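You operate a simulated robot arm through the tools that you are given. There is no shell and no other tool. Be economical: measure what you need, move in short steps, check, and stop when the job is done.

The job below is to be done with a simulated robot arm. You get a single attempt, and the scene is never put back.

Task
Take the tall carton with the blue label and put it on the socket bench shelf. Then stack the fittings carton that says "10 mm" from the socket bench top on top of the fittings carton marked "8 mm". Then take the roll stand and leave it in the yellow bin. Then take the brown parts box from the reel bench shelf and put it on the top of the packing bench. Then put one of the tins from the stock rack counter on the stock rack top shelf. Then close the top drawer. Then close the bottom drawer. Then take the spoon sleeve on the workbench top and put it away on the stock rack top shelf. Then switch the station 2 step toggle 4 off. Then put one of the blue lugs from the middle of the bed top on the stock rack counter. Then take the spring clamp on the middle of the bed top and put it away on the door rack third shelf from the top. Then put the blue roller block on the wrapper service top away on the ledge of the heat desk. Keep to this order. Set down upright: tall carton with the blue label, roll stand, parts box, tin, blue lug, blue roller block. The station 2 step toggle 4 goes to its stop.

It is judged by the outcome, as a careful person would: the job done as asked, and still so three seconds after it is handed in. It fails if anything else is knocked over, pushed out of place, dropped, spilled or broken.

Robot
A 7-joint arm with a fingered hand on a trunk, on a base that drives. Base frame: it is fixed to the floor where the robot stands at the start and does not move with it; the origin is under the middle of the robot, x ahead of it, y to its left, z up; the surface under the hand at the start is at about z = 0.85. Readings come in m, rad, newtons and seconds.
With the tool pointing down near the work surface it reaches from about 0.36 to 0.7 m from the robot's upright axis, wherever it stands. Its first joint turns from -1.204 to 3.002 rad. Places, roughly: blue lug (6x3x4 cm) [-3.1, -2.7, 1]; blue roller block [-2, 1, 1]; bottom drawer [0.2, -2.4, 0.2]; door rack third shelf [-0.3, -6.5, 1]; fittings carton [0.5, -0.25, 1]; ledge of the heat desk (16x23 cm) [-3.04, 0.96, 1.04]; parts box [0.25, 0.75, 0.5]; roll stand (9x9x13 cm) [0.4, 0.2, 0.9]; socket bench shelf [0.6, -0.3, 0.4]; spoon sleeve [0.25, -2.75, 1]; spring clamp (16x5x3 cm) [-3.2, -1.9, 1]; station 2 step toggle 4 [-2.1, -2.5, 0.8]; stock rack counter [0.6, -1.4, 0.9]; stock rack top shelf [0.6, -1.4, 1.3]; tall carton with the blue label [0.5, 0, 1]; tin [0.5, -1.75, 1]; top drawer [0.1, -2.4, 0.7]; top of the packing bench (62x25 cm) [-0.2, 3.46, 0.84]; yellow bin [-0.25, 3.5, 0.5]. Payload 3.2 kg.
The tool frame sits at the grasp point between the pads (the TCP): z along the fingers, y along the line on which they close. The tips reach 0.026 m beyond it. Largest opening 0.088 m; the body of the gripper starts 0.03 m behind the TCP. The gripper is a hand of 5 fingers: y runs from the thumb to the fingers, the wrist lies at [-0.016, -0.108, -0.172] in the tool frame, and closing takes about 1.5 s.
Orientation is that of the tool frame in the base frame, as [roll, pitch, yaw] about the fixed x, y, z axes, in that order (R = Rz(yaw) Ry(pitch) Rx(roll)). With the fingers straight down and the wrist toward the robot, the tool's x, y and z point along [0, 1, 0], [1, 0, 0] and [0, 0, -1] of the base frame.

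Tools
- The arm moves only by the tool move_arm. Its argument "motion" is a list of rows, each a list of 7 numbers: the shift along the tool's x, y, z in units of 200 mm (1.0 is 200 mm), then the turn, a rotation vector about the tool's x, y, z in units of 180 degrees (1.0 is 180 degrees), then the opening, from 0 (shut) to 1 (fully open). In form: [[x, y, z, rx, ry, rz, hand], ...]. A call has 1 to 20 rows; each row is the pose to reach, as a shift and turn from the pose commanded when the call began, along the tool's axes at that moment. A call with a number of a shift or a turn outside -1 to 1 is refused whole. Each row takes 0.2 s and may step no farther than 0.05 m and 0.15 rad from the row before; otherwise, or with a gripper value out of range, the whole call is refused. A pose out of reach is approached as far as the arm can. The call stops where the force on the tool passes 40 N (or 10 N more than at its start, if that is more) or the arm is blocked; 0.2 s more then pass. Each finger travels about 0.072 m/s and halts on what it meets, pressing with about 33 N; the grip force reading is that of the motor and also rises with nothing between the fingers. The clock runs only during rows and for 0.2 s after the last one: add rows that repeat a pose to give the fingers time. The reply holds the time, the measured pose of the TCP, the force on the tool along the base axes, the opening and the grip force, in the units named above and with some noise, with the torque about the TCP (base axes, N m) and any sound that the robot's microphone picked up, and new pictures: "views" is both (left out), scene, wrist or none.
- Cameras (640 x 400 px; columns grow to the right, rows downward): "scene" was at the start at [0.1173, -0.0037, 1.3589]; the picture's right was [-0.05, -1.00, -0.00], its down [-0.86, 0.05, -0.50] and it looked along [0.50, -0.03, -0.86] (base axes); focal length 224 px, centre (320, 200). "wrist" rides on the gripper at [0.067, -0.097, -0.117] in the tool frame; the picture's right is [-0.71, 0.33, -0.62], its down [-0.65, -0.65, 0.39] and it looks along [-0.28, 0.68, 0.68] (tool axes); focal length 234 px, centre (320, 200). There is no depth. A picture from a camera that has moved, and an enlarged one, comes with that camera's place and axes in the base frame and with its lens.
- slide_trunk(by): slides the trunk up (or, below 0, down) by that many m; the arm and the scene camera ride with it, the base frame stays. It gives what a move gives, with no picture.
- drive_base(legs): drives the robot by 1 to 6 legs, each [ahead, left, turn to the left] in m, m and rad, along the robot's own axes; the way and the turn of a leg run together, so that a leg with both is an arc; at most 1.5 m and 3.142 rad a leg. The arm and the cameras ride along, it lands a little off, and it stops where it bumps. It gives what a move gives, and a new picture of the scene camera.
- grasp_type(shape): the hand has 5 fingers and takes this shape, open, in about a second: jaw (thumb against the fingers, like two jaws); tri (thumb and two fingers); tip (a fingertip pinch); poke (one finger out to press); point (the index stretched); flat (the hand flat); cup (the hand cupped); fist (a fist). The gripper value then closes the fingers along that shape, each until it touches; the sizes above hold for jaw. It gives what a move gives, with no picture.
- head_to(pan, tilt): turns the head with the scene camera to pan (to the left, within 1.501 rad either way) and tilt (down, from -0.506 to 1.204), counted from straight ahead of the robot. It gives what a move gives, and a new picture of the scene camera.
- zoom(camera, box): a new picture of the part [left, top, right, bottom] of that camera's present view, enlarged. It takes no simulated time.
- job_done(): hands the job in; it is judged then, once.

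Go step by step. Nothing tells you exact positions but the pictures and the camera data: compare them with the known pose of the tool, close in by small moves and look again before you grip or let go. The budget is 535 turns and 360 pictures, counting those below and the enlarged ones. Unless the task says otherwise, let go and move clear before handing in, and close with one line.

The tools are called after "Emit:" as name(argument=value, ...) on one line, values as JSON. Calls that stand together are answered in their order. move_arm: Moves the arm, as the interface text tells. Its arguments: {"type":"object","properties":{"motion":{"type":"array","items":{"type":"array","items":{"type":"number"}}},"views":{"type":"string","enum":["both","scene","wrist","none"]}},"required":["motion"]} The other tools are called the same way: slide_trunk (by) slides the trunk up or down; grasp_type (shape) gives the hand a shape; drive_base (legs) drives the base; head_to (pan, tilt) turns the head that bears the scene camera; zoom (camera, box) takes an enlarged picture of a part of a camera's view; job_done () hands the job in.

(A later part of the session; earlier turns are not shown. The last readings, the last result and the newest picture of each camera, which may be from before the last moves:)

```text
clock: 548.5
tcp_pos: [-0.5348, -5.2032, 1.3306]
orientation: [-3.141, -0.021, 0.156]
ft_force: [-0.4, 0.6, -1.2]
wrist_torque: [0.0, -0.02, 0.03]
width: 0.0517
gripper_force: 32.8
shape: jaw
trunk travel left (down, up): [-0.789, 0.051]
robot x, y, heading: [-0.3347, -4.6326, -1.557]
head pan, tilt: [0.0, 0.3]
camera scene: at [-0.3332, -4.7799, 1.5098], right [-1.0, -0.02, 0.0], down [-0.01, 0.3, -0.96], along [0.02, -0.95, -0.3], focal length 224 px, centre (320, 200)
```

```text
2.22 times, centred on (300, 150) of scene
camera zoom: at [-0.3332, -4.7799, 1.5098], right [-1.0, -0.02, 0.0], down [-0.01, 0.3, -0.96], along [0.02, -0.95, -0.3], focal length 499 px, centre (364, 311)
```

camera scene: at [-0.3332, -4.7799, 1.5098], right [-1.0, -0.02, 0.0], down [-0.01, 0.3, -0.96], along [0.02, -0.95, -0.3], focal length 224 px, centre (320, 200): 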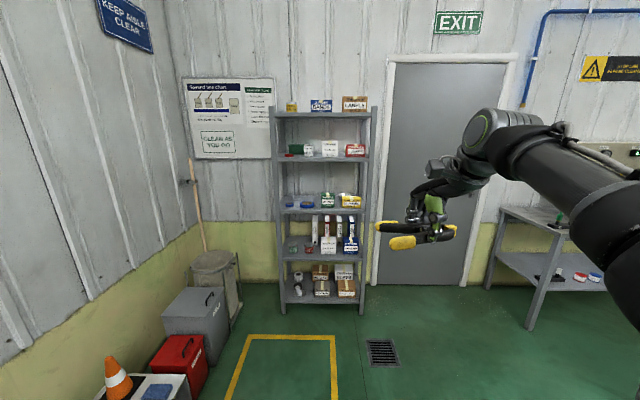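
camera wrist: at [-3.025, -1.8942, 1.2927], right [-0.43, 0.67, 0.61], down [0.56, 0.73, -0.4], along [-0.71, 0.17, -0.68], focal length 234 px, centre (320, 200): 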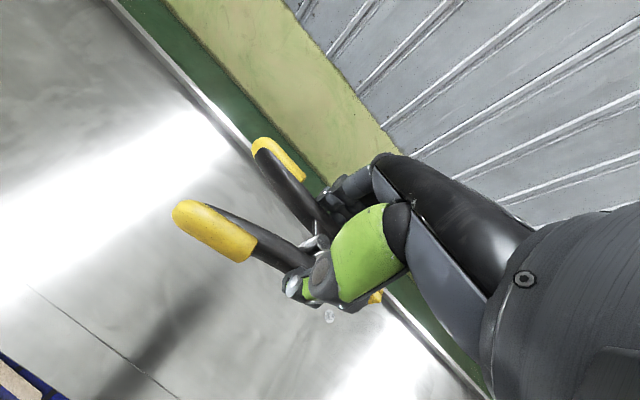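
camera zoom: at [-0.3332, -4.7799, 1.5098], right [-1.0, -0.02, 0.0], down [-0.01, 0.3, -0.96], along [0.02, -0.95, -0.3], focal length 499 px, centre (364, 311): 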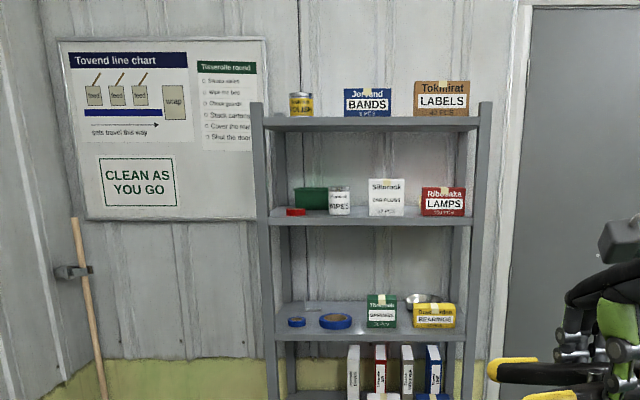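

Emit:
drive_base(legs=[[0.55, 0.0, -0.015]])

Emit:
head_to(pan=0.0, tilt=0.5)

Emit:
zoom(camera="scene", box=[200, 120, 400, 260])

```text
clock: 551.7
tcp_pos: [-0.5374, -5.75, 1.3316]
orientation: [-3.14, -0.021, 0.143]
ft_force: [0.9, 0.0, -0.7]
wrist_torque: [-0.03, -0.01, -0.01]
width: 0.0516
gripper_force: 33.8
shape: jaw
trunk travel left (down, up): [-0.789, 0.051]
robot x, y, heading: [-0.3315, -5.1857, -1.573]
head pan, tilt: [0.0, 0.3]
camera scene: at [-0.3299, -5.3296, 1.5099], right [-1.0, 0.0, 0.0], down [0.0, 0.3, -0.96], along [0.0, -0.96, -0.3], focal length 224 px, centre (320, 200)
```

scene: 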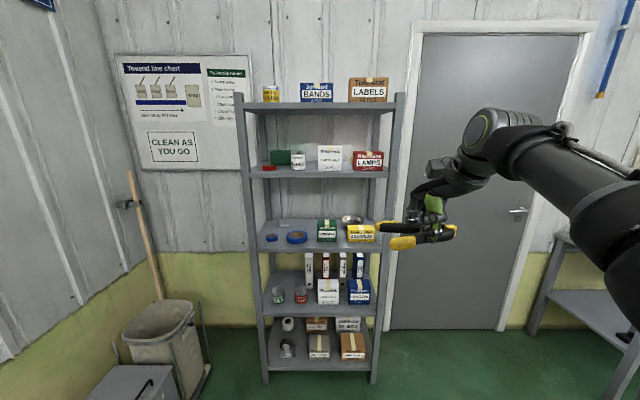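

```text
clock: 552.4
tcp_pos: [-0.5373, -5.7505, 1.3312]
orientation: [-3.14, -0.022, 0.141]
ft_force: [-0.4, -0.8, -2.0]
wrist_torque: [-0.03, 0.01, -0.01]
width: 0.0518
gripper_force: 32.9
shape: jaw
trunk travel left (down, up): [-0.789, 0.051]
robot x, y, heading: [-0.3313, -5.1846, -1.572]
head pan, tilt: [0.0, 0.499]
camera scene: at [-0.3299, -5.3278, 1.4915], right [-1.0, 0.0, 0.0], down [0.0, 0.48, -0.88], along [0.0, -0.88, -0.48], focal length 224 px, centre (320, 200)
```

scene: 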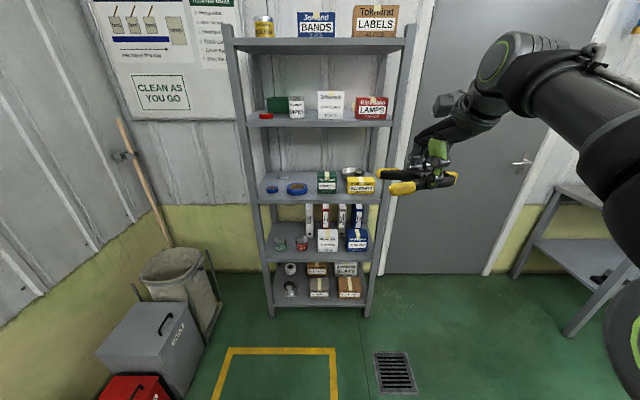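

```text
2.86 times, centred on (300, 190) of scene
camera zoom: at [-0.3299, -5.3278, 1.4915], right [-1.0, 0.0, 0.0], down [0.0, 0.48, -0.88], along [0.0, -0.88, -0.48], focal length 641 px, centre (377, 229)
```

zoom: 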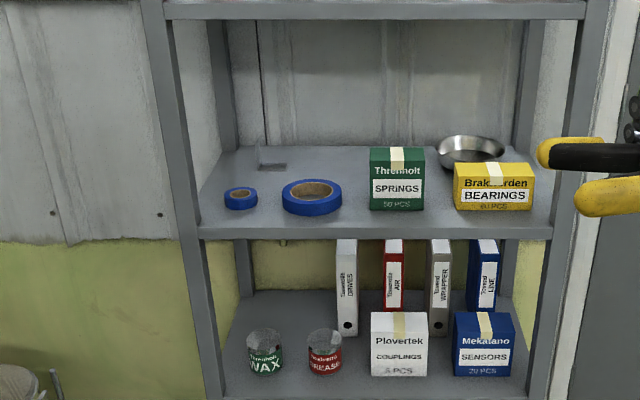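

Shelf 3 ≈ z 0.94, front y≈−6.35; free spot behind the big tape ring, x≈−0.15…−0.30. Lower the trunk, line up and look again.

Emit:
slide_trunk(by=-0.26)

Emit:
drive_base(legs=[[0.1, 0.21, 0]])

Emit:
move_arm(motion=[[0.15, -0.02, 0, 0, 0, 0.015, 0], [0.3, -0.04, 0, 0, 0, 0.03, 0], [0.42, -0.06, 0, 0, 0, 0.045, 0]], views="both")

Emit:
zoom(camera="scene", box=[200, 60, 440, 240])

```text
clock: 555.1
tcp_pos: [-0.5375, -5.7493, 1.071]
orientation: [-3.14, -0.022, 0.141]
ft_force: [0.0, 0.0, -1.2]
wrist_torque: [0.0, 0.0, 0.02]
width: 0.0517
gripper_force: 33.4
shape: jaw
trunk travel left (down, up): [-0.529, 0.311]
robot x, y, heading: [-0.3293, -5.1878, -1.57]
head pan, tilt: [0.0, 0.499]
```

```text
clock: 556.9
tcp_pos: [-0.3245, -5.8486, 1.0709]
orientation: [-3.141, -0.02, 0.141]
ft_force: [0.1, -0.2, -1.6]
wrist_torque: [0.04, 0.04, 0.02]
width: 0.0515
gripper_force: 32.9
shape: jaw
trunk travel left (down, up): [-0.529, 0.311]
robot x, y, heading: [-0.1189, -5.2884, -1.568]
head pan, tilt: [0.0, 0.499]
camera scene: at [-0.1174, -5.4265, 1.2314], right [-1.0, 0.0, 0.0], down [0.0, 0.48, -0.88], along [0.0, -0.88, -0.48], focal length 224 px, centre (320, 200)
```

scene: 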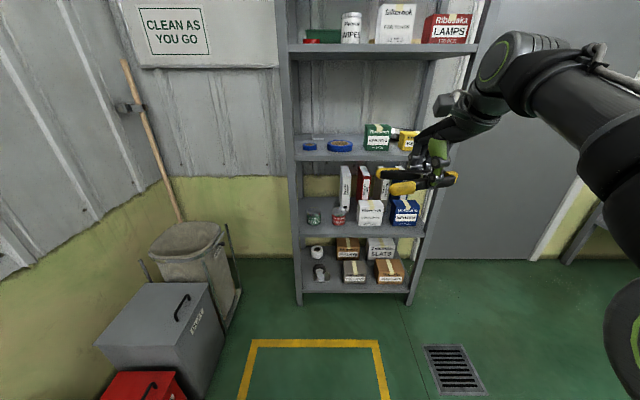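

```text
clock: 557.7
tcp_pos: [-0.244, -5.823, 1.0722]
orientation: [-3.137, -0.019, 0.001]
ft_force: [0.6, 0.7, -0.1]
wrist_torque: [0.03, 0.0, -0.04]
width: 0.0515
gripper_force: 33.3
shape: jaw
trunk travel left (down, up): [-0.529, 0.311]
robot x, y, heading: [-0.119, -5.2861, -1.569]
head pan, tilt: [0.0, 0.499]
camera scene: at [-0.1169, -5.4257, 1.2315], right [-1.0, 0.0, 0.0], down [0.0, 0.48, -0.88], along [0.0, -0.88, -0.48], focal length 224 px, centre (320, 200)
camera wrist: at [-0.1788, -5.7253, 1.1916], right [-0.72, -0.33, 0.61], down [-0.64, 0.66, -0.4], along [-0.27, -0.68, -0.69], focal length 234 px, centre (320, 200)
```

scene: 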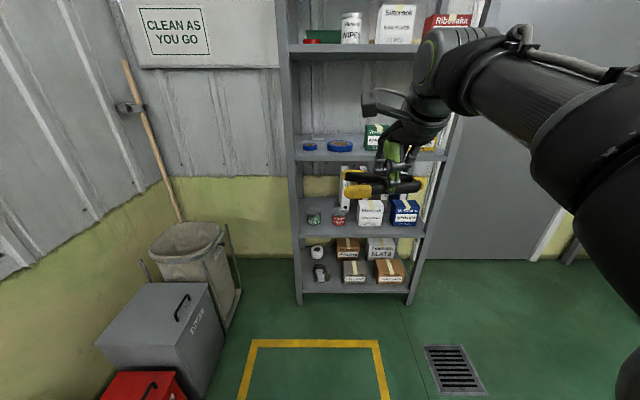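
wrist: 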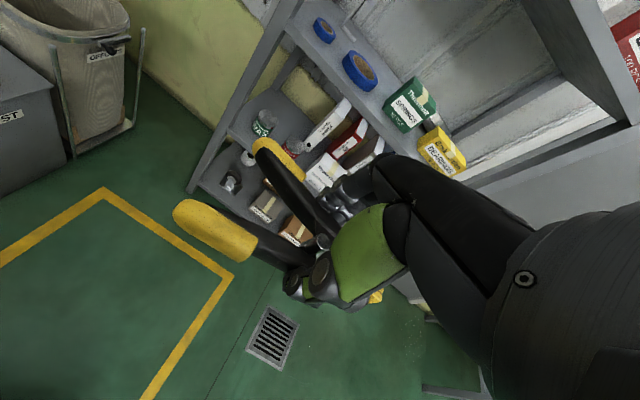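

```text
2.22 times, centred on (320, 150) of scene
camera zoom: at [-0.1169, -5.4257, 1.2315], right [-1.0, 0.0, 0.0], down [0.0, 0.48, -0.88], along [0.0, -0.88, -0.48], focal length 499 px, centre (320, 311)
```

zoom: 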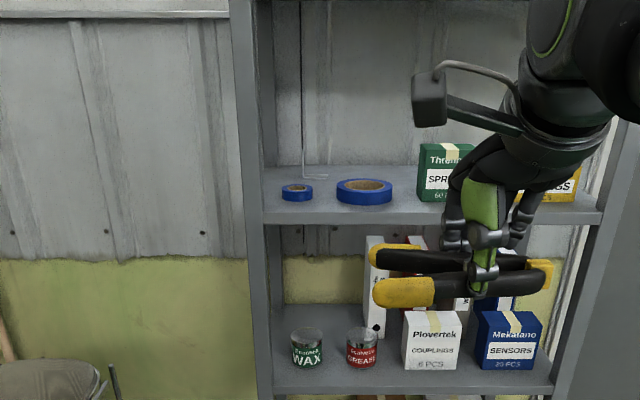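

Emit:
slide_trunk(by=-0.04)

Emit:
drive_base(legs=[[0.42, 0.005, 0]])

Emit:
zoom(camera="scene", box=[240, 20, 480, 220])

```text
clock: 558.5
tcp_pos: [-0.2452, -5.8239, 1.0328]
orientation: [-3.139, -0.019, 0.001]
ft_force: [0.2, -0.3, -1.2]
wrist_torque: [0.02, 0.0, -0.02]
width: 0.0514
gripper_force: 33.2
shape: jaw
trunk travel left (down, up): [-0.489, 0.351]
robot x, y, heading: [-0.1165, -5.2818, -1.568]
head pan, tilt: [0.0, 0.499]
```

```text
clock: 561.1
tcp_pos: [-0.2408, -6.2434, 1.0316]
orientation: [-3.137, -0.017, 0.0]
ft_force: [0.3, 0.0, -0.8]
wrist_torque: [-0.02, 0.0, 0.0]
width: 0.0517
gripper_force: 32.8
shape: jaw
trunk travel left (down, up): [-0.489, 0.351]
robot x, y, heading: [-0.1117, -5.7057, -1.569]
head pan, tilt: [0.0, 0.499]
camera scene: at [-0.1129, -5.8467, 1.1914], right [-1.0, 0.0, 0.0], down [0.0, 0.48, -0.88], along [0.0, -0.88, -0.48], focal length 224 px, centre (320, 200)
```

scene: 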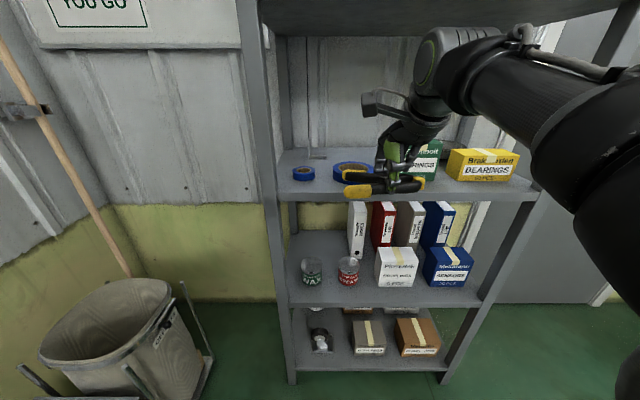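

```text
2.00 times, centred on (360, 120) of scene
camera zoom: at [-0.1129, -5.8467, 1.1914], right [-1.0, 0.0, 0.0], down [0.0, 0.48, -0.88], along [0.0, -0.88, -0.48], focal length 449 px, centre (240, 360)
```

zoom: 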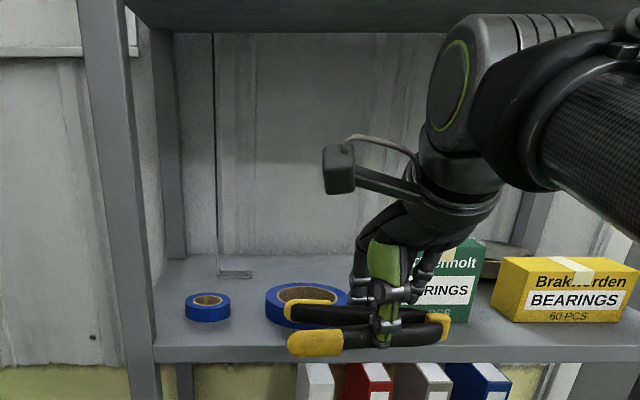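

Emit:
drive_base(legs=[[0, 0.027, 0], [0.17, 0, 0]])

Emit:
zoom(camera="scene", box=[240, 20, 480, 220])

```text
clock: 563.0
tcp_pos: [-0.2165, -6.4191, 1.0332]
orientation: [-3.136, -0.019, -0.004]
ft_force: [-0.2, -1.0, -1.5]
wrist_torque: [0.01, 0.0, 0.01]
width: 0.0516
gripper_force: 32.5
shape: jaw
trunk travel left (down, up): [-0.489, 0.351]
robot x, y, heading: [-0.0846, -5.8787, -1.574]
head pan, tilt: [0.0, 0.499]
camera scene: at [-0.0867, -6.0224, 1.1914], right [-1.0, 0.0, 0.0], down [0.0, 0.48, -0.88], along [0.0, -0.88, -0.48], focal length 224 px, centre (320, 200)
```

scene: 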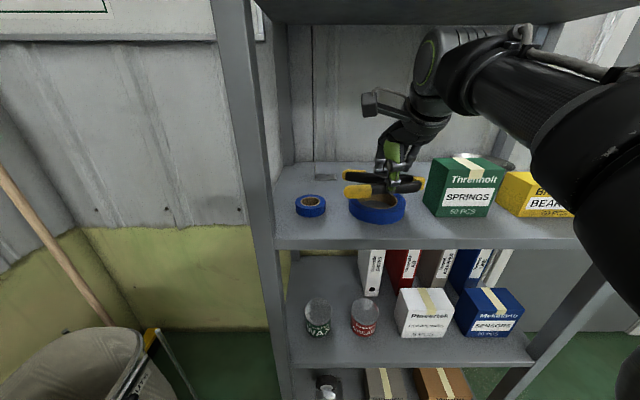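

```text
2.00 times, centred on (360, 120) of scene
camera zoom: at [-0.0867, -6.0224, 1.1914], right [-1.0, 0.0, 0.0], down [0.0, 0.48, -0.88], along [0.0, -0.88, -0.48], focal length 449 px, centre (240, 360)
```

zoom: 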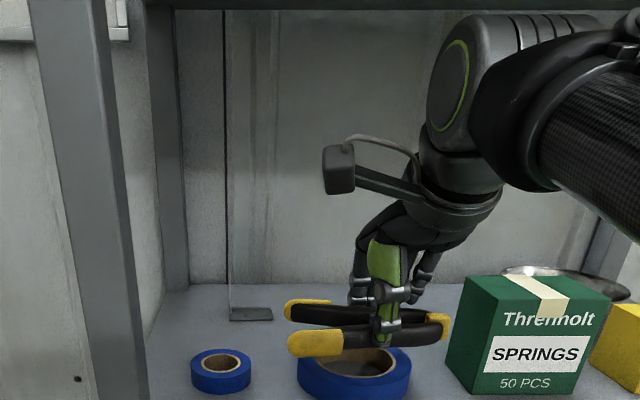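

Emit:
move_arm(motion=[[0, 0.175, 0, 0, 0, 0, 0], [0, 0.35, 0, 0, 0, 0, 0], [0, 0.525, 0, 0, 0, 0, 0], [0, 0.7, 0, 0, 0, 0, 0], [-0.08, 0.72, 0, 0, 0, 0, 0]], views="scene")

Emit:
zoom(camera="scene", box=[240, 20, 480, 220])

```text
clock: 564.2
tcp_pos: [-0.2219, -6.509, 1.0101]
orientation: [-3.136, -0.021, -0.005]
ft_force: [0.0, -1.1, -0.6]
wrist_torque: [0.01, -0.01, 0.03]
width: 0.0513
gripper_force: 32.7
shape: jaw
out of reach, approached as far as the arm can: row 3, 4, 5
trunk travel left (down, up): [-0.489, 0.351]
robot x, y, heading: [-0.0835, -5.8799, -1.57]
head pan, tilt: [0.0, 0.499]
camera scene: at [-0.0866, -6.0216, 1.1915], right [-1.0, 0.0, 0.0], down [0.0, 0.48, -0.88], along [0.0, -0.88, -0.48], focal length 224 px, centre (320, 200)
```

scene: 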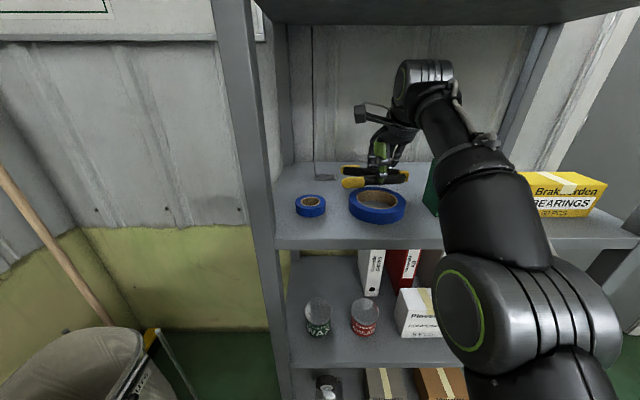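

```text
2.00 times, centred on (360, 120) of scene
camera zoom: at [-0.0866, -6.0216, 1.1915], right [-1.0, 0.0, 0.0], down [0.0, 0.48, -0.88], along [0.0, -0.88, -0.48], focal length 449 px, centre (240, 360)
```

zoom: 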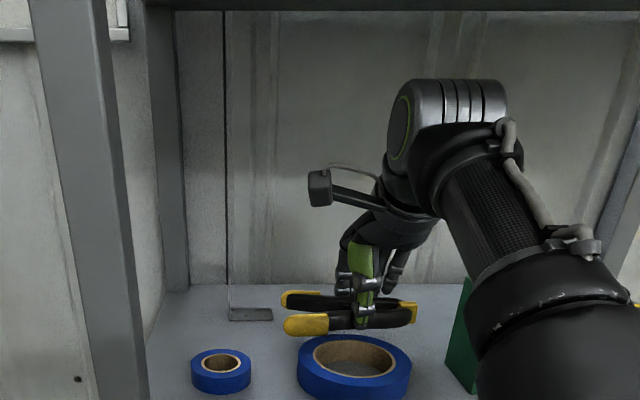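

The arm ran out of reach with the trunk this low. Back out with the base and reconfigure: trunk higher, hand lower.

Emit:
drive_base(legs=[[-0.4, 0, 0]])

Emit:
slide_trunk(by=0.2)

Emit:
move_arm(motion=[[0, -0.1, 0.15, 0, 0, 0, 0], [0, -0.2, 0.3, 0, 0, 0, 0], [0, -0.3, 0.5, 0, 0, 0, 0], [0, -0.4, 0.7, 0, 0, 0, 0], [0, -0.45, 0.9, 0, 0, 0, 0], [0, -0.45, 1, 0, 0, 0, 0]], views="scene")

```text
clock: 566.7
tcp_pos: [-0.2165, -6.1098, 1.0112]
orientation: [-3.138, -0.019, 0.005]
ft_force: [0.3, 0.4, -1.9]
wrist_torque: [-0.01, 0.04, 0.0]
width: 0.0516
gripper_force: 32.9
shape: jaw
trunk travel left (down, up): [-0.489, 0.351]
robot x, y, heading: [-0.0853, -5.4815, -1.564]
head pan, tilt: [0.0, 0.499]
camera scene: at [-0.0856, -5.6224, 1.1915], right [-1.0, -0.01, 0.0], down [0.0, 0.48, -0.88], along [0.0, -0.88, -0.48], focal length 224 px, centre (320, 200)
```

scene: 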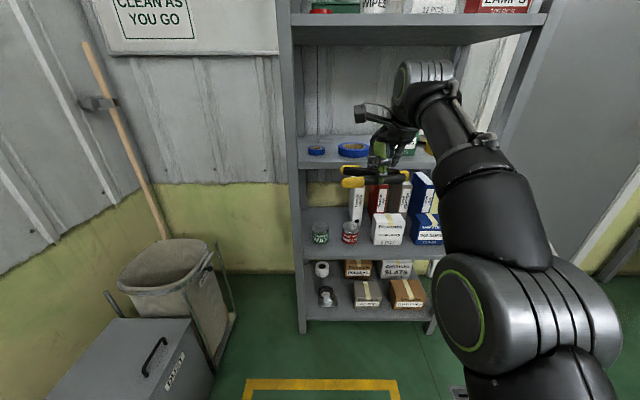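

```text
clock: 568.8
tcp_pos: [-0.2166, -6.1105, 1.2094]
orientation: [-3.137, -0.019, 0.003]
ft_force: [-0.9, -0.2, 0.1]
wrist_torque: [0.0, 0.01, 0.0]
width: 0.0515
gripper_force: 32.8
shape: jaw
trunk travel left (down, up): [-0.689, 0.151]
robot x, y, heading: [-0.085, -5.478, -1.569]
head pan, tilt: [0.0, 0.499]
```

```text
clock: 570.2
tcp_pos: [-0.2123, -6.0204, 1.0084]
orientation: [-3.139, -0.021, 0.004]
ft_force: [0.1, 0.1, -0.5]
wrist_torque: [-0.01, 0.02, 0.0]
width: 0.0512
gripper_force: 33.3
shape: jaw
trunk travel left (down, up): [-0.689, 0.151]
robot x, y, heading: [-0.082, -5.4775, -1.565]
head pan, tilt: [0.0, 0.499]
camera scene: at [-0.0857, -5.6233, 1.3915], right [-1.0, -0.01, 0.0], down [0.0, 0.48, -0.88], along [0.0, -0.88, -0.48], focal length 224 px, centre (320, 200)
```

scene: 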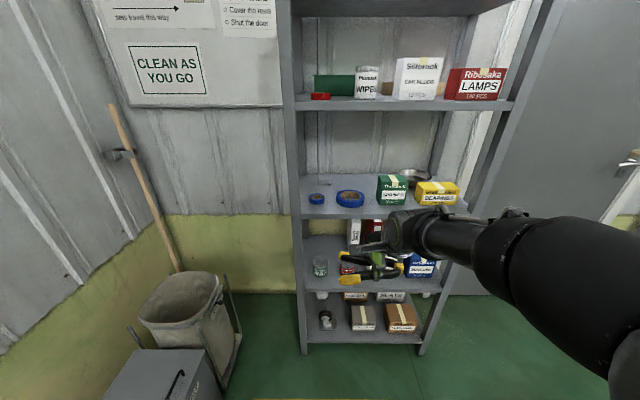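

Emit:
move_arm(motion=[[0, 0, -0.06, 0, 0, 0, 0], [-0.02, 0, -0.1, 0, 0, 0, 0]], views="none")

Emit:
drive_base(legs=[[0.3, 0, -0.005]])

Emit:
drive_base(legs=[[0.12, 0, 0]])

```text
clock: 570.8
tcp_pos: [-0.2164, -6.0211, 1.0286]
orientation: [-3.137, -0.018, 0.004]
ft_force: [0.1, -0.4, -1.5]
wrist_torque: [0.0, 0.02, -0.01]
width: 0.0513
gripper_force: 32.8
shape: jaw
trunk travel left (down, up): [-0.689, 0.151]
robot x, y, heading: [-0.0824, -5.4819, -1.563]
head pan, tilt: [0.0, 0.499]
```

```text
clock: 572.9
tcp_pos: [-0.2206, -6.3235, 1.0304]
orientation: [-3.14, -0.021, -0.005]
ft_force: [0.3, -0.8, -0.8]
wrist_torque: [0.02, -0.01, 0.03]
width: 0.0512
gripper_force: 33.3
shape: jaw
trunk travel left (down, up): [-0.689, 0.151]
robot x, y, heading: [-0.0835, -5.7864, -1.578]
head pan, tilt: [0.0, 0.499]
camera scene: at [-0.0865, -5.928, 1.3914], right [-1.0, 0.0, 0.0], down [0.0, 0.48, -0.88], along [0.0, -0.88, -0.48], focal length 224 px, centre (320, 200)
```

scene: 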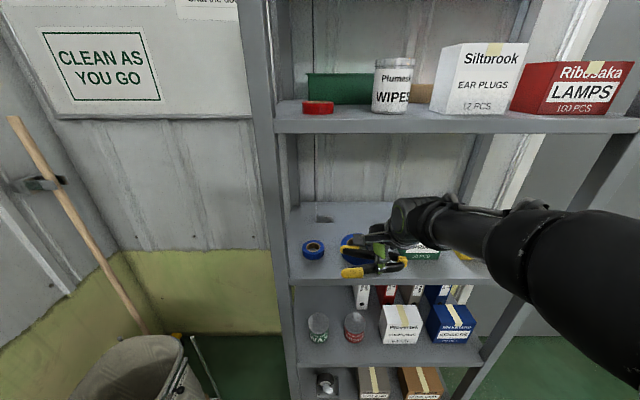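

```text
clock: 574.2
tcp_pos: [-0.2217, -6.4454, 1.0293]
orientation: [-3.139, -0.02, -0.004]
ft_force: [-0.7, -0.5, -1.2]
wrist_torque: [0.01, -0.06, 0.01]
width: 0.051
gripper_force: 33.3
shape: jaw
trunk travel left (down, up): [-0.689, 0.151]
robot x, y, heading: [-0.0894, -5.9057, -1.578]
head pan, tilt: [0.0, 0.499]
camera scene: at [-0.0869, -6.0492, 1.3915], right [-1.0, 0.0, 0.0], down [0.0, 0.48, -0.88], along [0.0, -0.88, -0.48], focal length 224 px, centre (320, 200)
```

scene: 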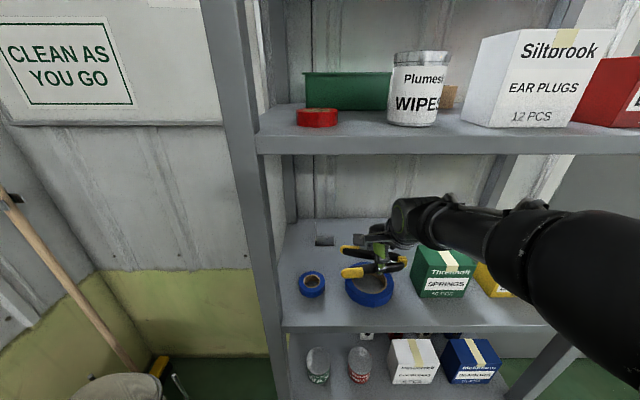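

Emit:
move_arm(motion=[[0, 0.15, 0, 0, 0, 0, 0], [0, 0.3, 0, 0, 0, 0, 0], [0, 0.45, 0, 0, 0, 0, 0], [-0.04, 0.58, 0, 0, 0, 0, 0]], views="scene")

Emit:
zoom(camera="scene", box=[270, 190, 510, 340])

```text
clock: 575.2
tcp_pos: [-0.2321, -6.5624, 1.0258]
orientation: [-3.136, -0.022, -0.004]
ft_force: [-0.1, -0.1, -0.5]
wrist_torque: [0.02, -0.01, 0.03]
width: 0.0511
gripper_force: 33.0
shape: jaw
trunk travel left (down, up): [-0.689, 0.151]
robot x, y, heading: [-0.0921, -5.9065, -1.574]
head pan, tilt: [0.0, 0.499]
camera scene: at [-0.0877, -6.0507, 1.3913], right [-1.0, 0.0, 0.0], down [0.0, 0.48, -0.88], along [0.0, -0.88, -0.48], focal length 224 px, centre (320, 200)
```

scene: 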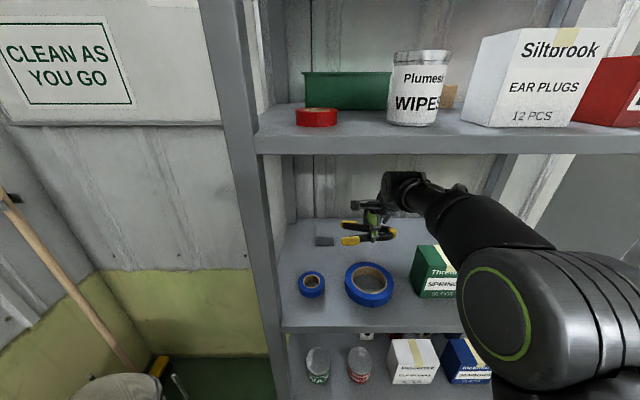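

```text
2.67 times, centred on (390, 265) of scene
camera zoom: at [-0.0877, -6.0507, 1.3913], right [-1.0, 0.0, 0.0], down [0.0, 0.48, -0.88], along [0.0, -0.88, -0.48], focal length 598 px, centre (133, 27)
```

zoom: 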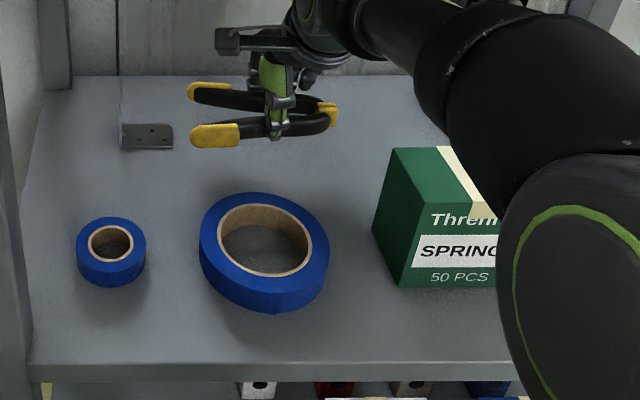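

Emit:
move_arm(motion=[[0, 0, 0.06, 0, 0, 0, 0], [0, 0, 0.12, 0, 0, 0, 0], [0, 0, 0.17, 0, 0, 0, 0]], views="none")

Emit:
move_arm(motion=[[0, 0, 0.025, 0, 0, 0, 0], [0, 0, 0.045, 0, 0, 0, 0]], views="none")

```text
clock: 576.0
tcp_pos: [-0.2302, -6.5617, 0.9929]
orientation: [-3.136, -0.018, -0.006]
ft_force: [-0.4, 0.5, -0.8]
wrist_torque: [0.01, 0.0, -0.04]
width: 0.0514
gripper_force: 32.9
shape: jaw
trunk travel left (down, up): [-0.689, 0.151]
robot x, y, heading: [-0.0848, -5.9078, -1.573]
head pan, tilt: [0.0, 0.499]
```

```text
clock: 576.6
tcp_pos: [-0.2282, -6.5619, 0.9852]
orientation: [-3.139, -0.018, -0.004]
ft_force: [0.5, 1.1, -0.2]
wrist_torque: [0.0, 0.0, 0.0]
width: 0.0508
gripper_force: 33.0
shape: jaw
trunk travel left (down, up): [-0.689, 0.151]
robot x, y, heading: [-0.0861, -5.9077, -1.571]
head pan, tilt: [0.0, 0.499]
```

Emit:
move_arm(motion=[[0, 0, 0.02, 0, 0, 0, 0], [0, 0, 0.04, 0, 0, 0, 0]], views="none")

Emit:
move_arm(motion=[[0, 0, 0.015, 0, 0, 0, 0], [0, 0, 0.025, 0, 0, 0, 0]], views="none")

Emit:
zoom(camera="scene", box=[270, 190, 510, 340])

```text
clock: 577.2
tcp_pos: [-0.2294, -6.5617, 0.9826]
orientation: [3.136, -0.02, -0.005]
ft_force: [-2.0, -1.3, 10.6]
wrist_torque: [0.09, 0.02, 0.0]
width: 0.0516
gripper_force: 33.7
shape: jaw
trunk travel left (down, up): [-0.689, 0.151]
robot x, y, heading: [-0.0847, -5.9093, -1.578]
head pan, tilt: [0.0, 0.499]
```

```text
clock: 577.8
tcp_pos: [-0.2292, -6.5586, 0.9819]
orientation: [3.128, -0.018, -0.004]
ft_force: [-2.1, -3.2, 27.7]
wrist_torque: [0.03, 0.06, 0.02]
width: 0.0531
gripper_force: 32.9
shape: jaw
trunk travel left (down, up): [-0.689, 0.151]
robot x, y, heading: [-0.0845, -5.9086, -1.572]
head pan, tilt: [0.0, 0.499]
```

```text
2.67 times, centred on (390, 265) of scene
camera zoom: at [-0.0863, -6.0437, 1.3924], right [-1.0, 0.0, 0.0], down [0.0, 0.48, -0.88], along [0.0, -0.88, -0.48], focal length 598 px, centre (133, 27)
```

zoom: 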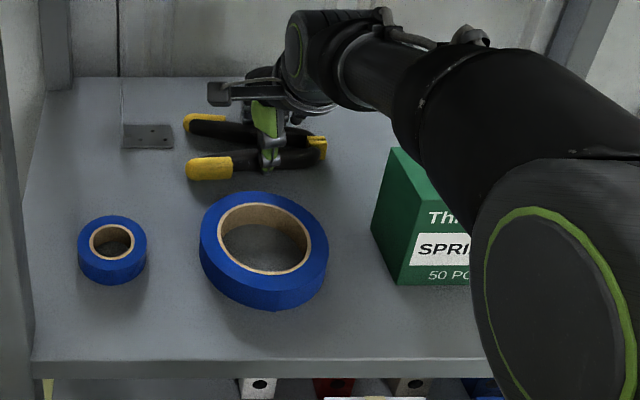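

Emit:
move_arm(motion=[[0, 0, -0.02, 0, 0, 0, 0], [0, 0, -0.02, 0, 0, 0, 0.65], [0, 0, -0.02, 0, 0, 0, 0.8], [0, 0, -0.02, 0, 0, 0, 0.9], [0, 0, -0.02, 0, 0, 0, 0.9]], views="none")

Emit:
move_arm(motion=[[0, 0, -0.1, 0, 0, 0, 0.9], [0, 0, -0.2, 0, 0, 0, 0.9], [0, 0, -0.3, 0, 0, 0, 0.9]], views="none")

Emit:
drive_base(legs=[[-0.5, 0, 0]])

Emit:
zoom(camera="scene", box=[270, 130, 510, 280])

```text
clock: 579.0
tcp_pos: [-0.2279, -6.5589, 0.9769]
orientation: [-3.136, -0.021, -0.006]
ft_force: [-0.1, 2.1, 4.9]
wrist_torque: [-0.19, 0.1, -0.05]
width: 0.0776
gripper_force: 0.0
shape: jaw
trunk travel left (down, up): [-0.689, 0.151]
robot x, y, heading: [-0.0868, -5.9098, -1.568]
head pan, tilt: [0.0, 0.499]
```

```text
clock: 579.8
tcp_pos: [-0.2281, -6.5579, 1.0379]
orientation: [-3.138, -0.02, -0.005]
ft_force: [-0.1, -0.5, 0.7]
wrist_torque: [-0.05, 0.0, -0.04]
width: 0.0787
gripper_force: 0.1
shape: jaw
trunk travel left (down, up): [-0.689, 0.151]
robot x, y, heading: [-0.0885, -5.9091, -1.569]
head pan, tilt: [0.0, 0.499]
```

```text
clock: 582.8
tcp_pos: [-0.2276, -6.0466, 1.0378]
orientation: [-3.138, -0.02, -0.005]
ft_force: [0.0, 0.7, 0.3]
wrist_torque: [0.01, 0.01, 0.01]
width: 0.0793
gripper_force: 0.0
shape: jaw
trunk travel left (down, up): [-0.689, 0.151]
robot x, y, heading: [-0.0871, -5.3948, -1.575]
head pan, tilt: [0.0, 0.499]
camera scene: at [-0.0853, -5.5366, 1.3915], right [-1.0, 0.0, 0.0], down [0.0, 0.48, -0.88], along [0.0, -0.88, -0.48], focal length 224 px, centre (320, 200)
```

scene: 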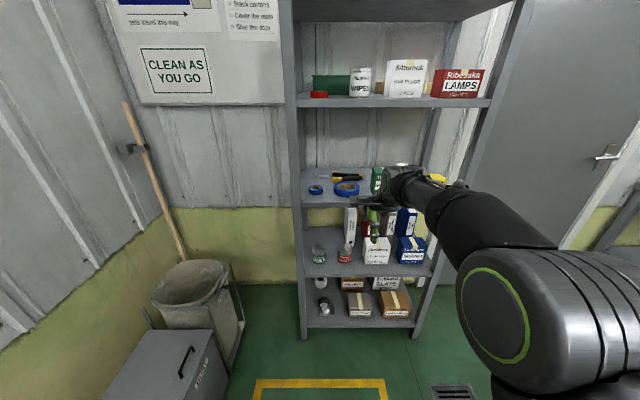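

```text
2.67 times, centred on (390, 205) of scene
camera zoom: at [-0.0853, -5.5366, 1.3915], right [-1.0, 0.0, 0.0], down [0.0, 0.48, -0.88], along [0.0, -0.88, -0.48], focal length 598 px, centre (133, 187)
```

zoom: 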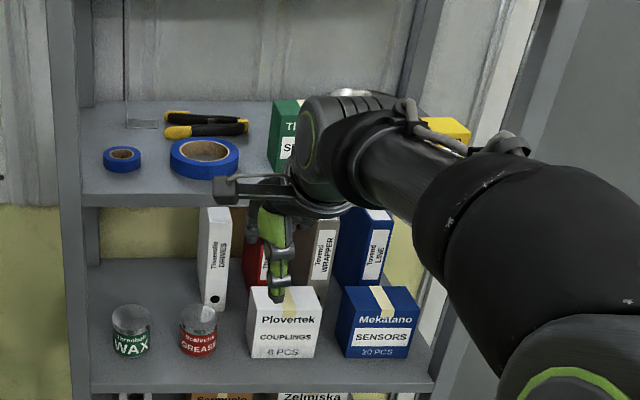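

Clamp put away. Travel back north to the wrapper area for the blue roller block.

Emit:
drive_base(legs=[[-0.4, -0.3, 0], [0, 0, -1.57], [0, 0, -1.57], [1.4, 0, 0], [1.4, 0, 0]])

```text
clock: 606.5
tcp_pos: [-0.2698, -1.5302, 1.0379]
orientation: [-3.137, -0.018, -3.141]
ft_force: [-0.4, -0.1, 0.9]
wrist_torque: [0.01, 0.02, -0.02]
width: 0.079
gripper_force: 0.0
shape: jaw
trunk travel left (down, up): [-0.689, 0.151]
robot x, y, heading: [-0.4095, -2.181, 1.575]
head pan, tilt: [0.0, 0.499]
camera scene: at [-0.4088, -2.0421, 1.3915], right [1.0, 0.0, 0.0], down [0.0, -0.48, -0.88], along [0.0, 0.88, -0.48], focal length 224 px, centre (320, 200)
```

scene: 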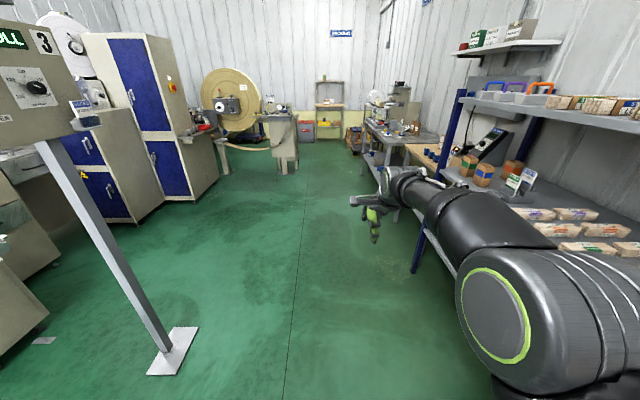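

Emit:
zoom(camera="scene", box=[60, 20, 340, 200])

```text
2.22 times, centred on (200, 110) of scene
camera zoom: at [-0.4088, -2.0421, 1.3915], right [1.0, 0.0, 0.0], down [0.0, -0.48, -0.88], along [0.0, 0.88, -0.48], focal length 499 px, centre (587, 400)
```

zoom: 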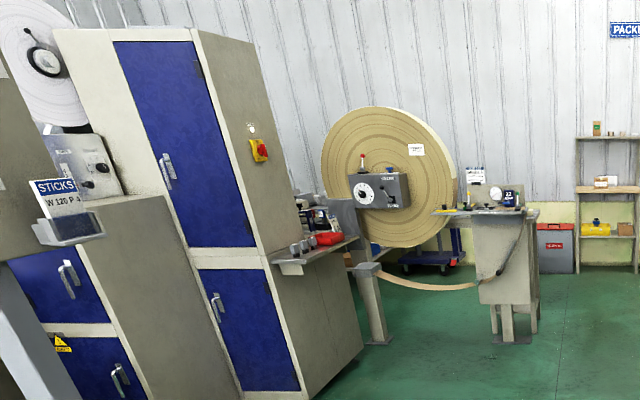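

Emit:
drive_base(legs=[[1.4, 0.05, 0], [1.3, 0.1, 0], [0, 0, 0.8], [0, 0, 0.77]])

Emit:
head_to(pan=0.0, tilt=0.45)

```text
clock: 623.5
tcp_pos: [-1.1431, 0.6648, 1.0384]
orientation: [-3.139, -0.018, -1.627]
ft_force: [0.4, 0.2, 0.0]
wrist_torque: [-0.04, 0.0, 0.0]
width: 0.0787
gripper_force: 0.2
shape: jaw
trunk travel left (down, up): [-0.689, 0.151]
robot x, y, heading: [-0.4999, 0.4884, 3.088]
head pan, tilt: [0.0, 0.499]
camera scene: at [-0.6382, 0.4963, 1.3915], right [0.05, 1.0, 0.0], down [0.48, -0.03, -0.88], along [-0.88, 0.05, -0.48], focal length 224 px, centre (320, 200)
```

scene: 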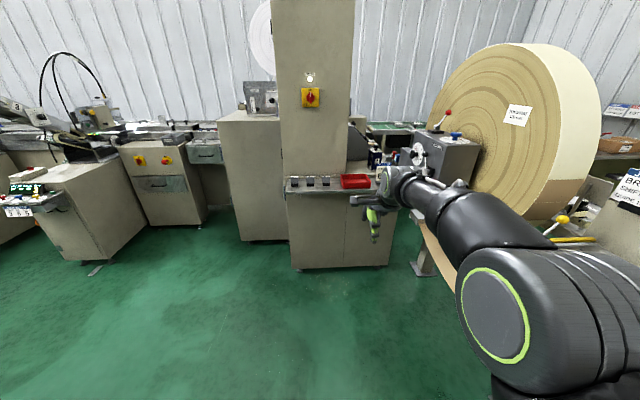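

```text
clock: 624.2
tcp_pos: [-1.1417, 0.6634, 1.038]
orientation: [-3.138, -0.018, -1.627]
ft_force: [0.9, 0.3, 0.3]
wrist_torque: [-0.01, 0.0, -0.03]
width: 0.079
gripper_force: 0.1
shape: jaw
trunk travel left (down, up): [-0.689, 0.151]
robot x, y, heading: [-0.4954, 0.4896, 3.085]
head pan, tilt: [0.0, 0.45]
camera scene: at [-0.6391, 0.4964, 1.3959], right [0.05, 1.0, 0.0], down [0.43, -0.02, -0.9], along [-0.9, 0.05, -0.44], focal length 224 px, centre (320, 200)
```

scene: 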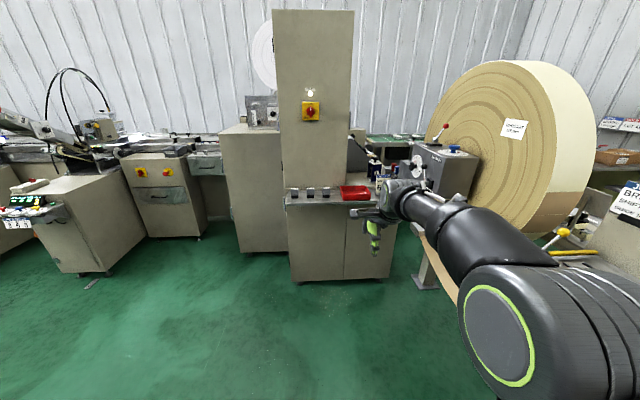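

Emit:
zoom(camera="scene", box=[270, 110, 490, 250])

```text
2.86 times, centred on (380, 180) of scene
camera zoom: at [-0.6391, 0.4964, 1.3959], right [0.05, 1.0, 0.0], down [0.43, -0.02, -0.9], along [-0.9, 0.05, -0.44], focal length 641 px, centre (149, 257)
```

zoom: 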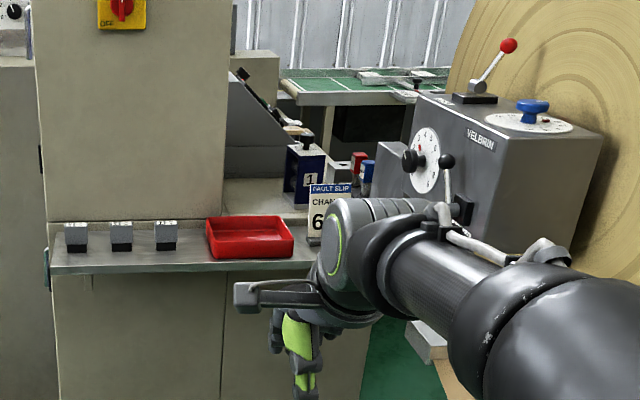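

Emit:
slide_trunk(by=0.15)

Emit:
move_arm(motion=[[-0.1, -0.05, 0.2, 0, 0, 0, 1], [-0.2, -0.1, 0.4, 0, 0, 0, 1], [-0.3, -0.15, 0.6, 0, 0, 0, 1], [-0.4, -0.2, 0.8, 0, 0, 0, 1]], views="scene")

Emit:
zoom(camera="scene", box=[270, 110, 490, 250])

```text
clock: 625.9
tcp_pos: [-1.1411, 0.6645, 1.1884]
orientation: [-3.137, -0.018, -1.627]
ft_force: [-0.7, -0.2, -1.1]
wrist_torque: [0.01, 0.01, 0.03]
width: 0.079
gripper_force: 0.0
shape: jaw
trunk travel left (down, up): [-0.839, 0.001]
robot x, y, heading: [-0.4963, 0.4878, 3.09]
head pan, tilt: [0.0, 0.45]
```

```text
clock: 626.9
tcp_pos: [-1.0983, 0.7402, 1.0264]
orientation: [-3.138, -0.021, -1.627]
ft_force: [-0.5, 0.5, -0.5]
wrist_torque: [-0.05, 0.0, 0.04]
width: 0.088
gripper_force: 0.0
shape: jaw
trunk travel left (down, up): [-0.839, 0.001]
robot x, y, heading: [-0.4963, 0.4897, 3.086]
head pan, tilt: [0.0, 0.45]
camera scene: at [-0.6397, 0.4987, 1.5459], right [0.06, 1.0, 0.0], down [0.43, -0.03, -0.9], along [-0.9, 0.05, -0.44], focal length 224 px, centre (320, 200)
```

scene: 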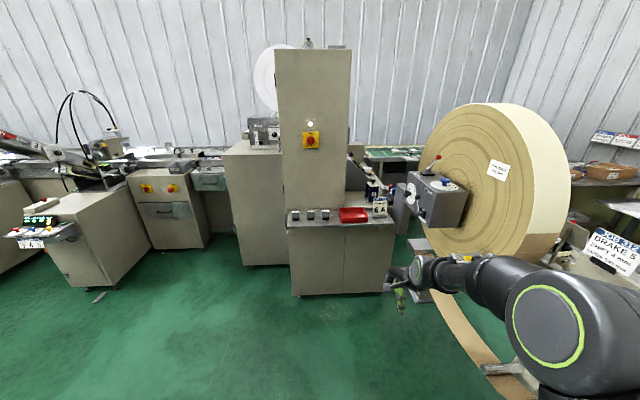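

```text
2.86 times, centred on (380, 180) of scene
camera zoom: at [-0.6397, 0.4987, 1.5459], right [0.06, 1.0, 0.0], down [0.43, -0.03, -0.9], along [-0.9, 0.05, -0.44], focal length 641 px, centre (149, 257)
```

zoom: 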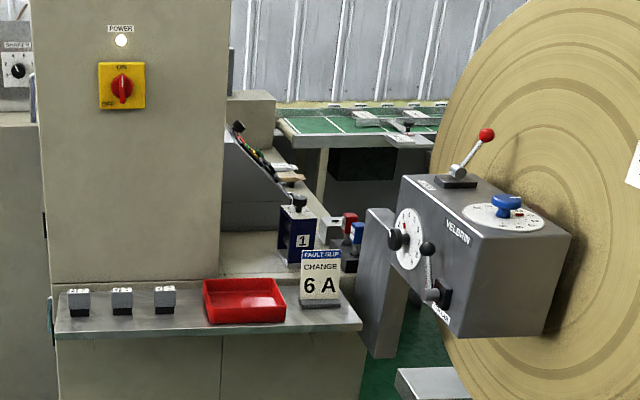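

Emit:
zoom(camera="scene", box=[345, 165, 409, 215])

```text
8.00 times, centred on (377, 190) of scene
camera zoom: at [-0.6397, 0.4987, 1.5459], right [0.06, 1.0, 0.0], down [0.43, -0.03, -0.9], along [-0.9, 0.05, -0.44], focal length 1795 px, centre (-136, 280)
```

zoom: 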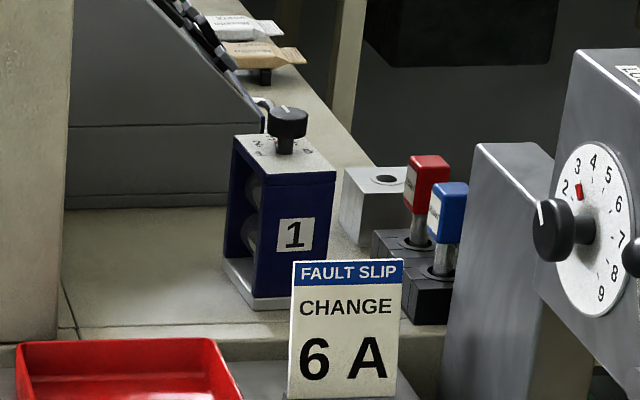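

Emit:
zoom(camera="scene", box=[330, 110, 450, 200])

```text
4.44 times, centred on (390, 155) of scene
camera zoom: at [-0.6397, 0.4987, 1.5459], right [0.06, 1.0, 0.0], down [0.43, -0.03, -0.9], along [-0.9, 0.05, -0.44], focal length 997 px, centre (9, 400)
```

zoom: 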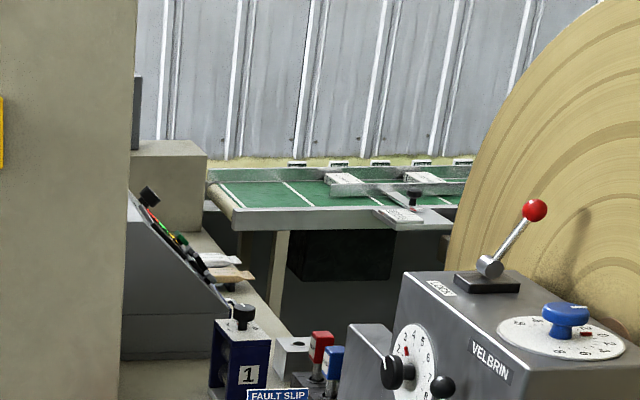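

Only a handful of pictures remain in my budget, so I must be very sparing. One combined drive to look at the north access to the heat desk.

Emit:
drive_base(legs=[[0, 0, -0.76], [0, 0, -0.756], [1.4, -0.06, 0], [0.65, 0, 0], [0, 0, 0.95], [0, 0, 0.92]])

```text
clock: 645.9
tcp_pos: [-1.0763, 2.5495, 1.0262]
orientation: [-3.139, -0.02, -1.256]
ft_force: [0.1, 0.8, 0.3]
wrist_torque: [-0.01, 0.01, 0.03]
width: 0.0879
gripper_force: 0.0
shape: jaw
trunk travel left (down, up): [-0.839, 0.001]
robot x, y, heading: [-0.4314, 2.5337, -2.824]
head pan, tilt: [0.0, 0.45]
camera scene: at [-0.5608, 2.4896, 1.546], right [-0.31, 0.95, 0.0], down [0.41, 0.14, -0.9], along [-0.86, -0.28, -0.44], focal length 224 px, centre (320, 200)
```

scene: 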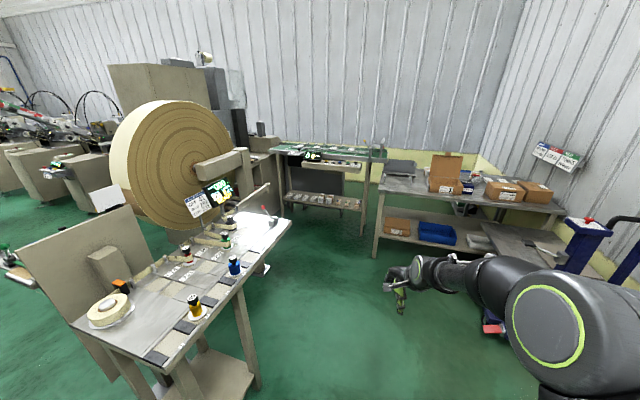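

The north side is open: I can reach both the service top and the heat desk from there. One combined drive into that bay.

Emit:
drive_base(legs=[[1.415, -0.338, 0], [0, 0, 1.22], [0.57, -0.301, 0], [0, 0, 0.45]])

```text
clock: 660.6
tcp_pos: [-2.1345, 1.2009, 1.0266]
orientation: [-3.138, -0.018, 0.412]
ft_force: [-0.6, -0.1, 0.6]
wrist_torque: [0.01, 0.01, -0.02]
width: 0.0878
gripper_force: 0.0
shape: jaw
trunk travel left (down, up): [-0.839, 0.001]
robot x, y, heading: [-2.1829, 1.8464, -1.162]
head pan, tilt: [0.0, 0.45]
camera scene: at [-2.1233, 1.7183, 1.546], right [-0.92, -0.4, 0.0], down [-0.17, 0.4, -0.9], along [0.36, -0.82, -0.44], focal length 224 px, centre (320, 200)
```

scene: 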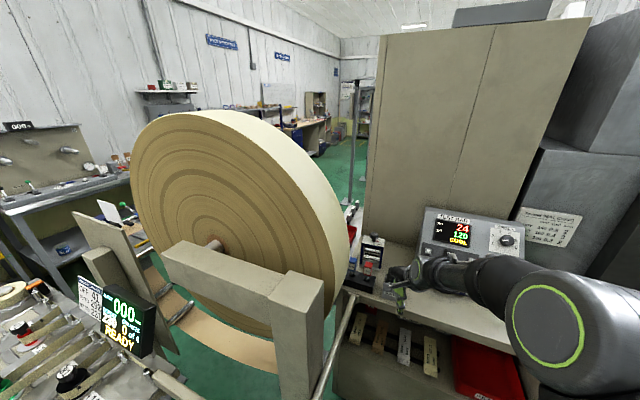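

Knob of the roller block triangulates to ≈(−2.02,0.93,1.01); body ≈0.87–0.985. Raise the hand and close in.

Emit:
move_arm(motion=[[0, 0, -0.2, 0, 0, 0, 1], [0, 0, -0.4, 0, 0, 0, 1], [0, 0, -0.6, 0, 0, 0, 1], [0, 0, -0.75, 0, 0, 0, 1]], views="none")

Emit:
drive_base(legs=[[0.314, 0.02, 0], [0, 0, -0.19]])

```text
clock: 661.6
tcp_pos: [-2.1379, 1.2002, 1.1779]
orientation: [-3.138, -0.019, 0.412]
ft_force: [0.9, 0.0, 0.2]
wrist_torque: [0.01, 0.01, -0.02]
width: 0.0876
gripper_force: 0.1
shape: jaw
trunk travel left (down, up): [-0.839, 0.001]
robot x, y, heading: [-2.1772, 1.85, -1.158]
head pan, tilt: [0.0, 0.45]
```

```text
clock: 663.7
tcp_pos: [-2.0174, 1.014, 1.1796]
orientation: [-3.141, -0.022, 0.461]
ft_force: [-0.1, 0.0, 0.1]
wrist_torque: [-0.03, 0.0, 0.0]
width: 0.0881
gripper_force: 0.1
shape: jaw
trunk travel left (down, up): [-0.839, 0.001]
robot x, y, heading: [-2.091, 1.6564, -1.108]
head pan, tilt: [0.0, 0.45]
stopped in leg 1: the robot was blocked; the commanded pose is now the measured one
camera scene: at [-2.0295, 1.5339, 1.5462], right [-0.89, -0.45, 0.0], down [-0.19, 0.39, -0.9], along [0.4, -0.81, -0.43], focal length 224 px, centre (320, 200)
```

scene: 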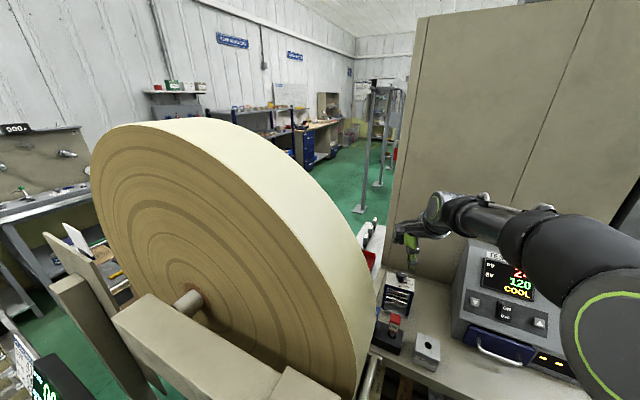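

Emit:
move_arm(motion=[[-0.05, 0.09, 0, 0, 0, 0.03, 1], [-0.1, 0.19, 0.1, 0, 0, 0.06, 1], [-0.16, 0.28, 0.3, 0, 0, 0.09, 1], [-0.212, 0.375, 0.5, 0, 0, 0.1054, 1], [-0.212, 0.375, 0.6, 0, 0, 0.1054, 1]], views="wrist")

```text
clock: 664.9
tcp_pos: [-2.0218, 0.9289, 1.0554]
orientation: [-3.132, -0.019, 0.129]
ft_force: [-0.3, -0.1, 0.0]
wrist_torque: [-0.02, -0.01, -0.03]
width: 0.0876
gripper_force: 0.0
shape: jaw
trunk travel left (down, up): [-0.839, 0.001]
robot x, y, heading: [-2.0943, 1.6602, -1.106]
head pan, tilt: [0.0, 0.45]
camera wrist: at [-1.9689, 1.0328, 1.1745], right [-0.67, -0.43, 0.61], down [-0.72, 0.57, -0.39], along [-0.18, -0.7, -0.69], focal length 234 px, centre (320, 200)
```

wrist: 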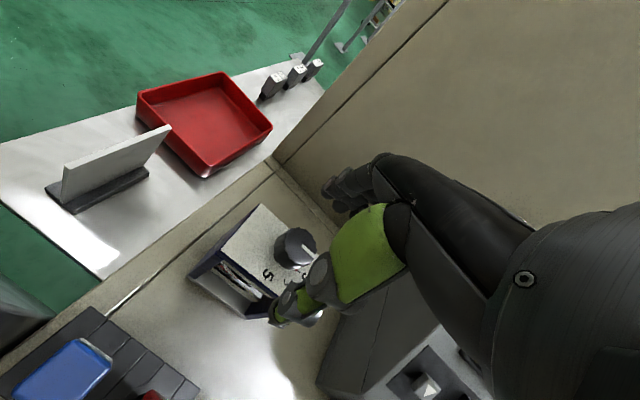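

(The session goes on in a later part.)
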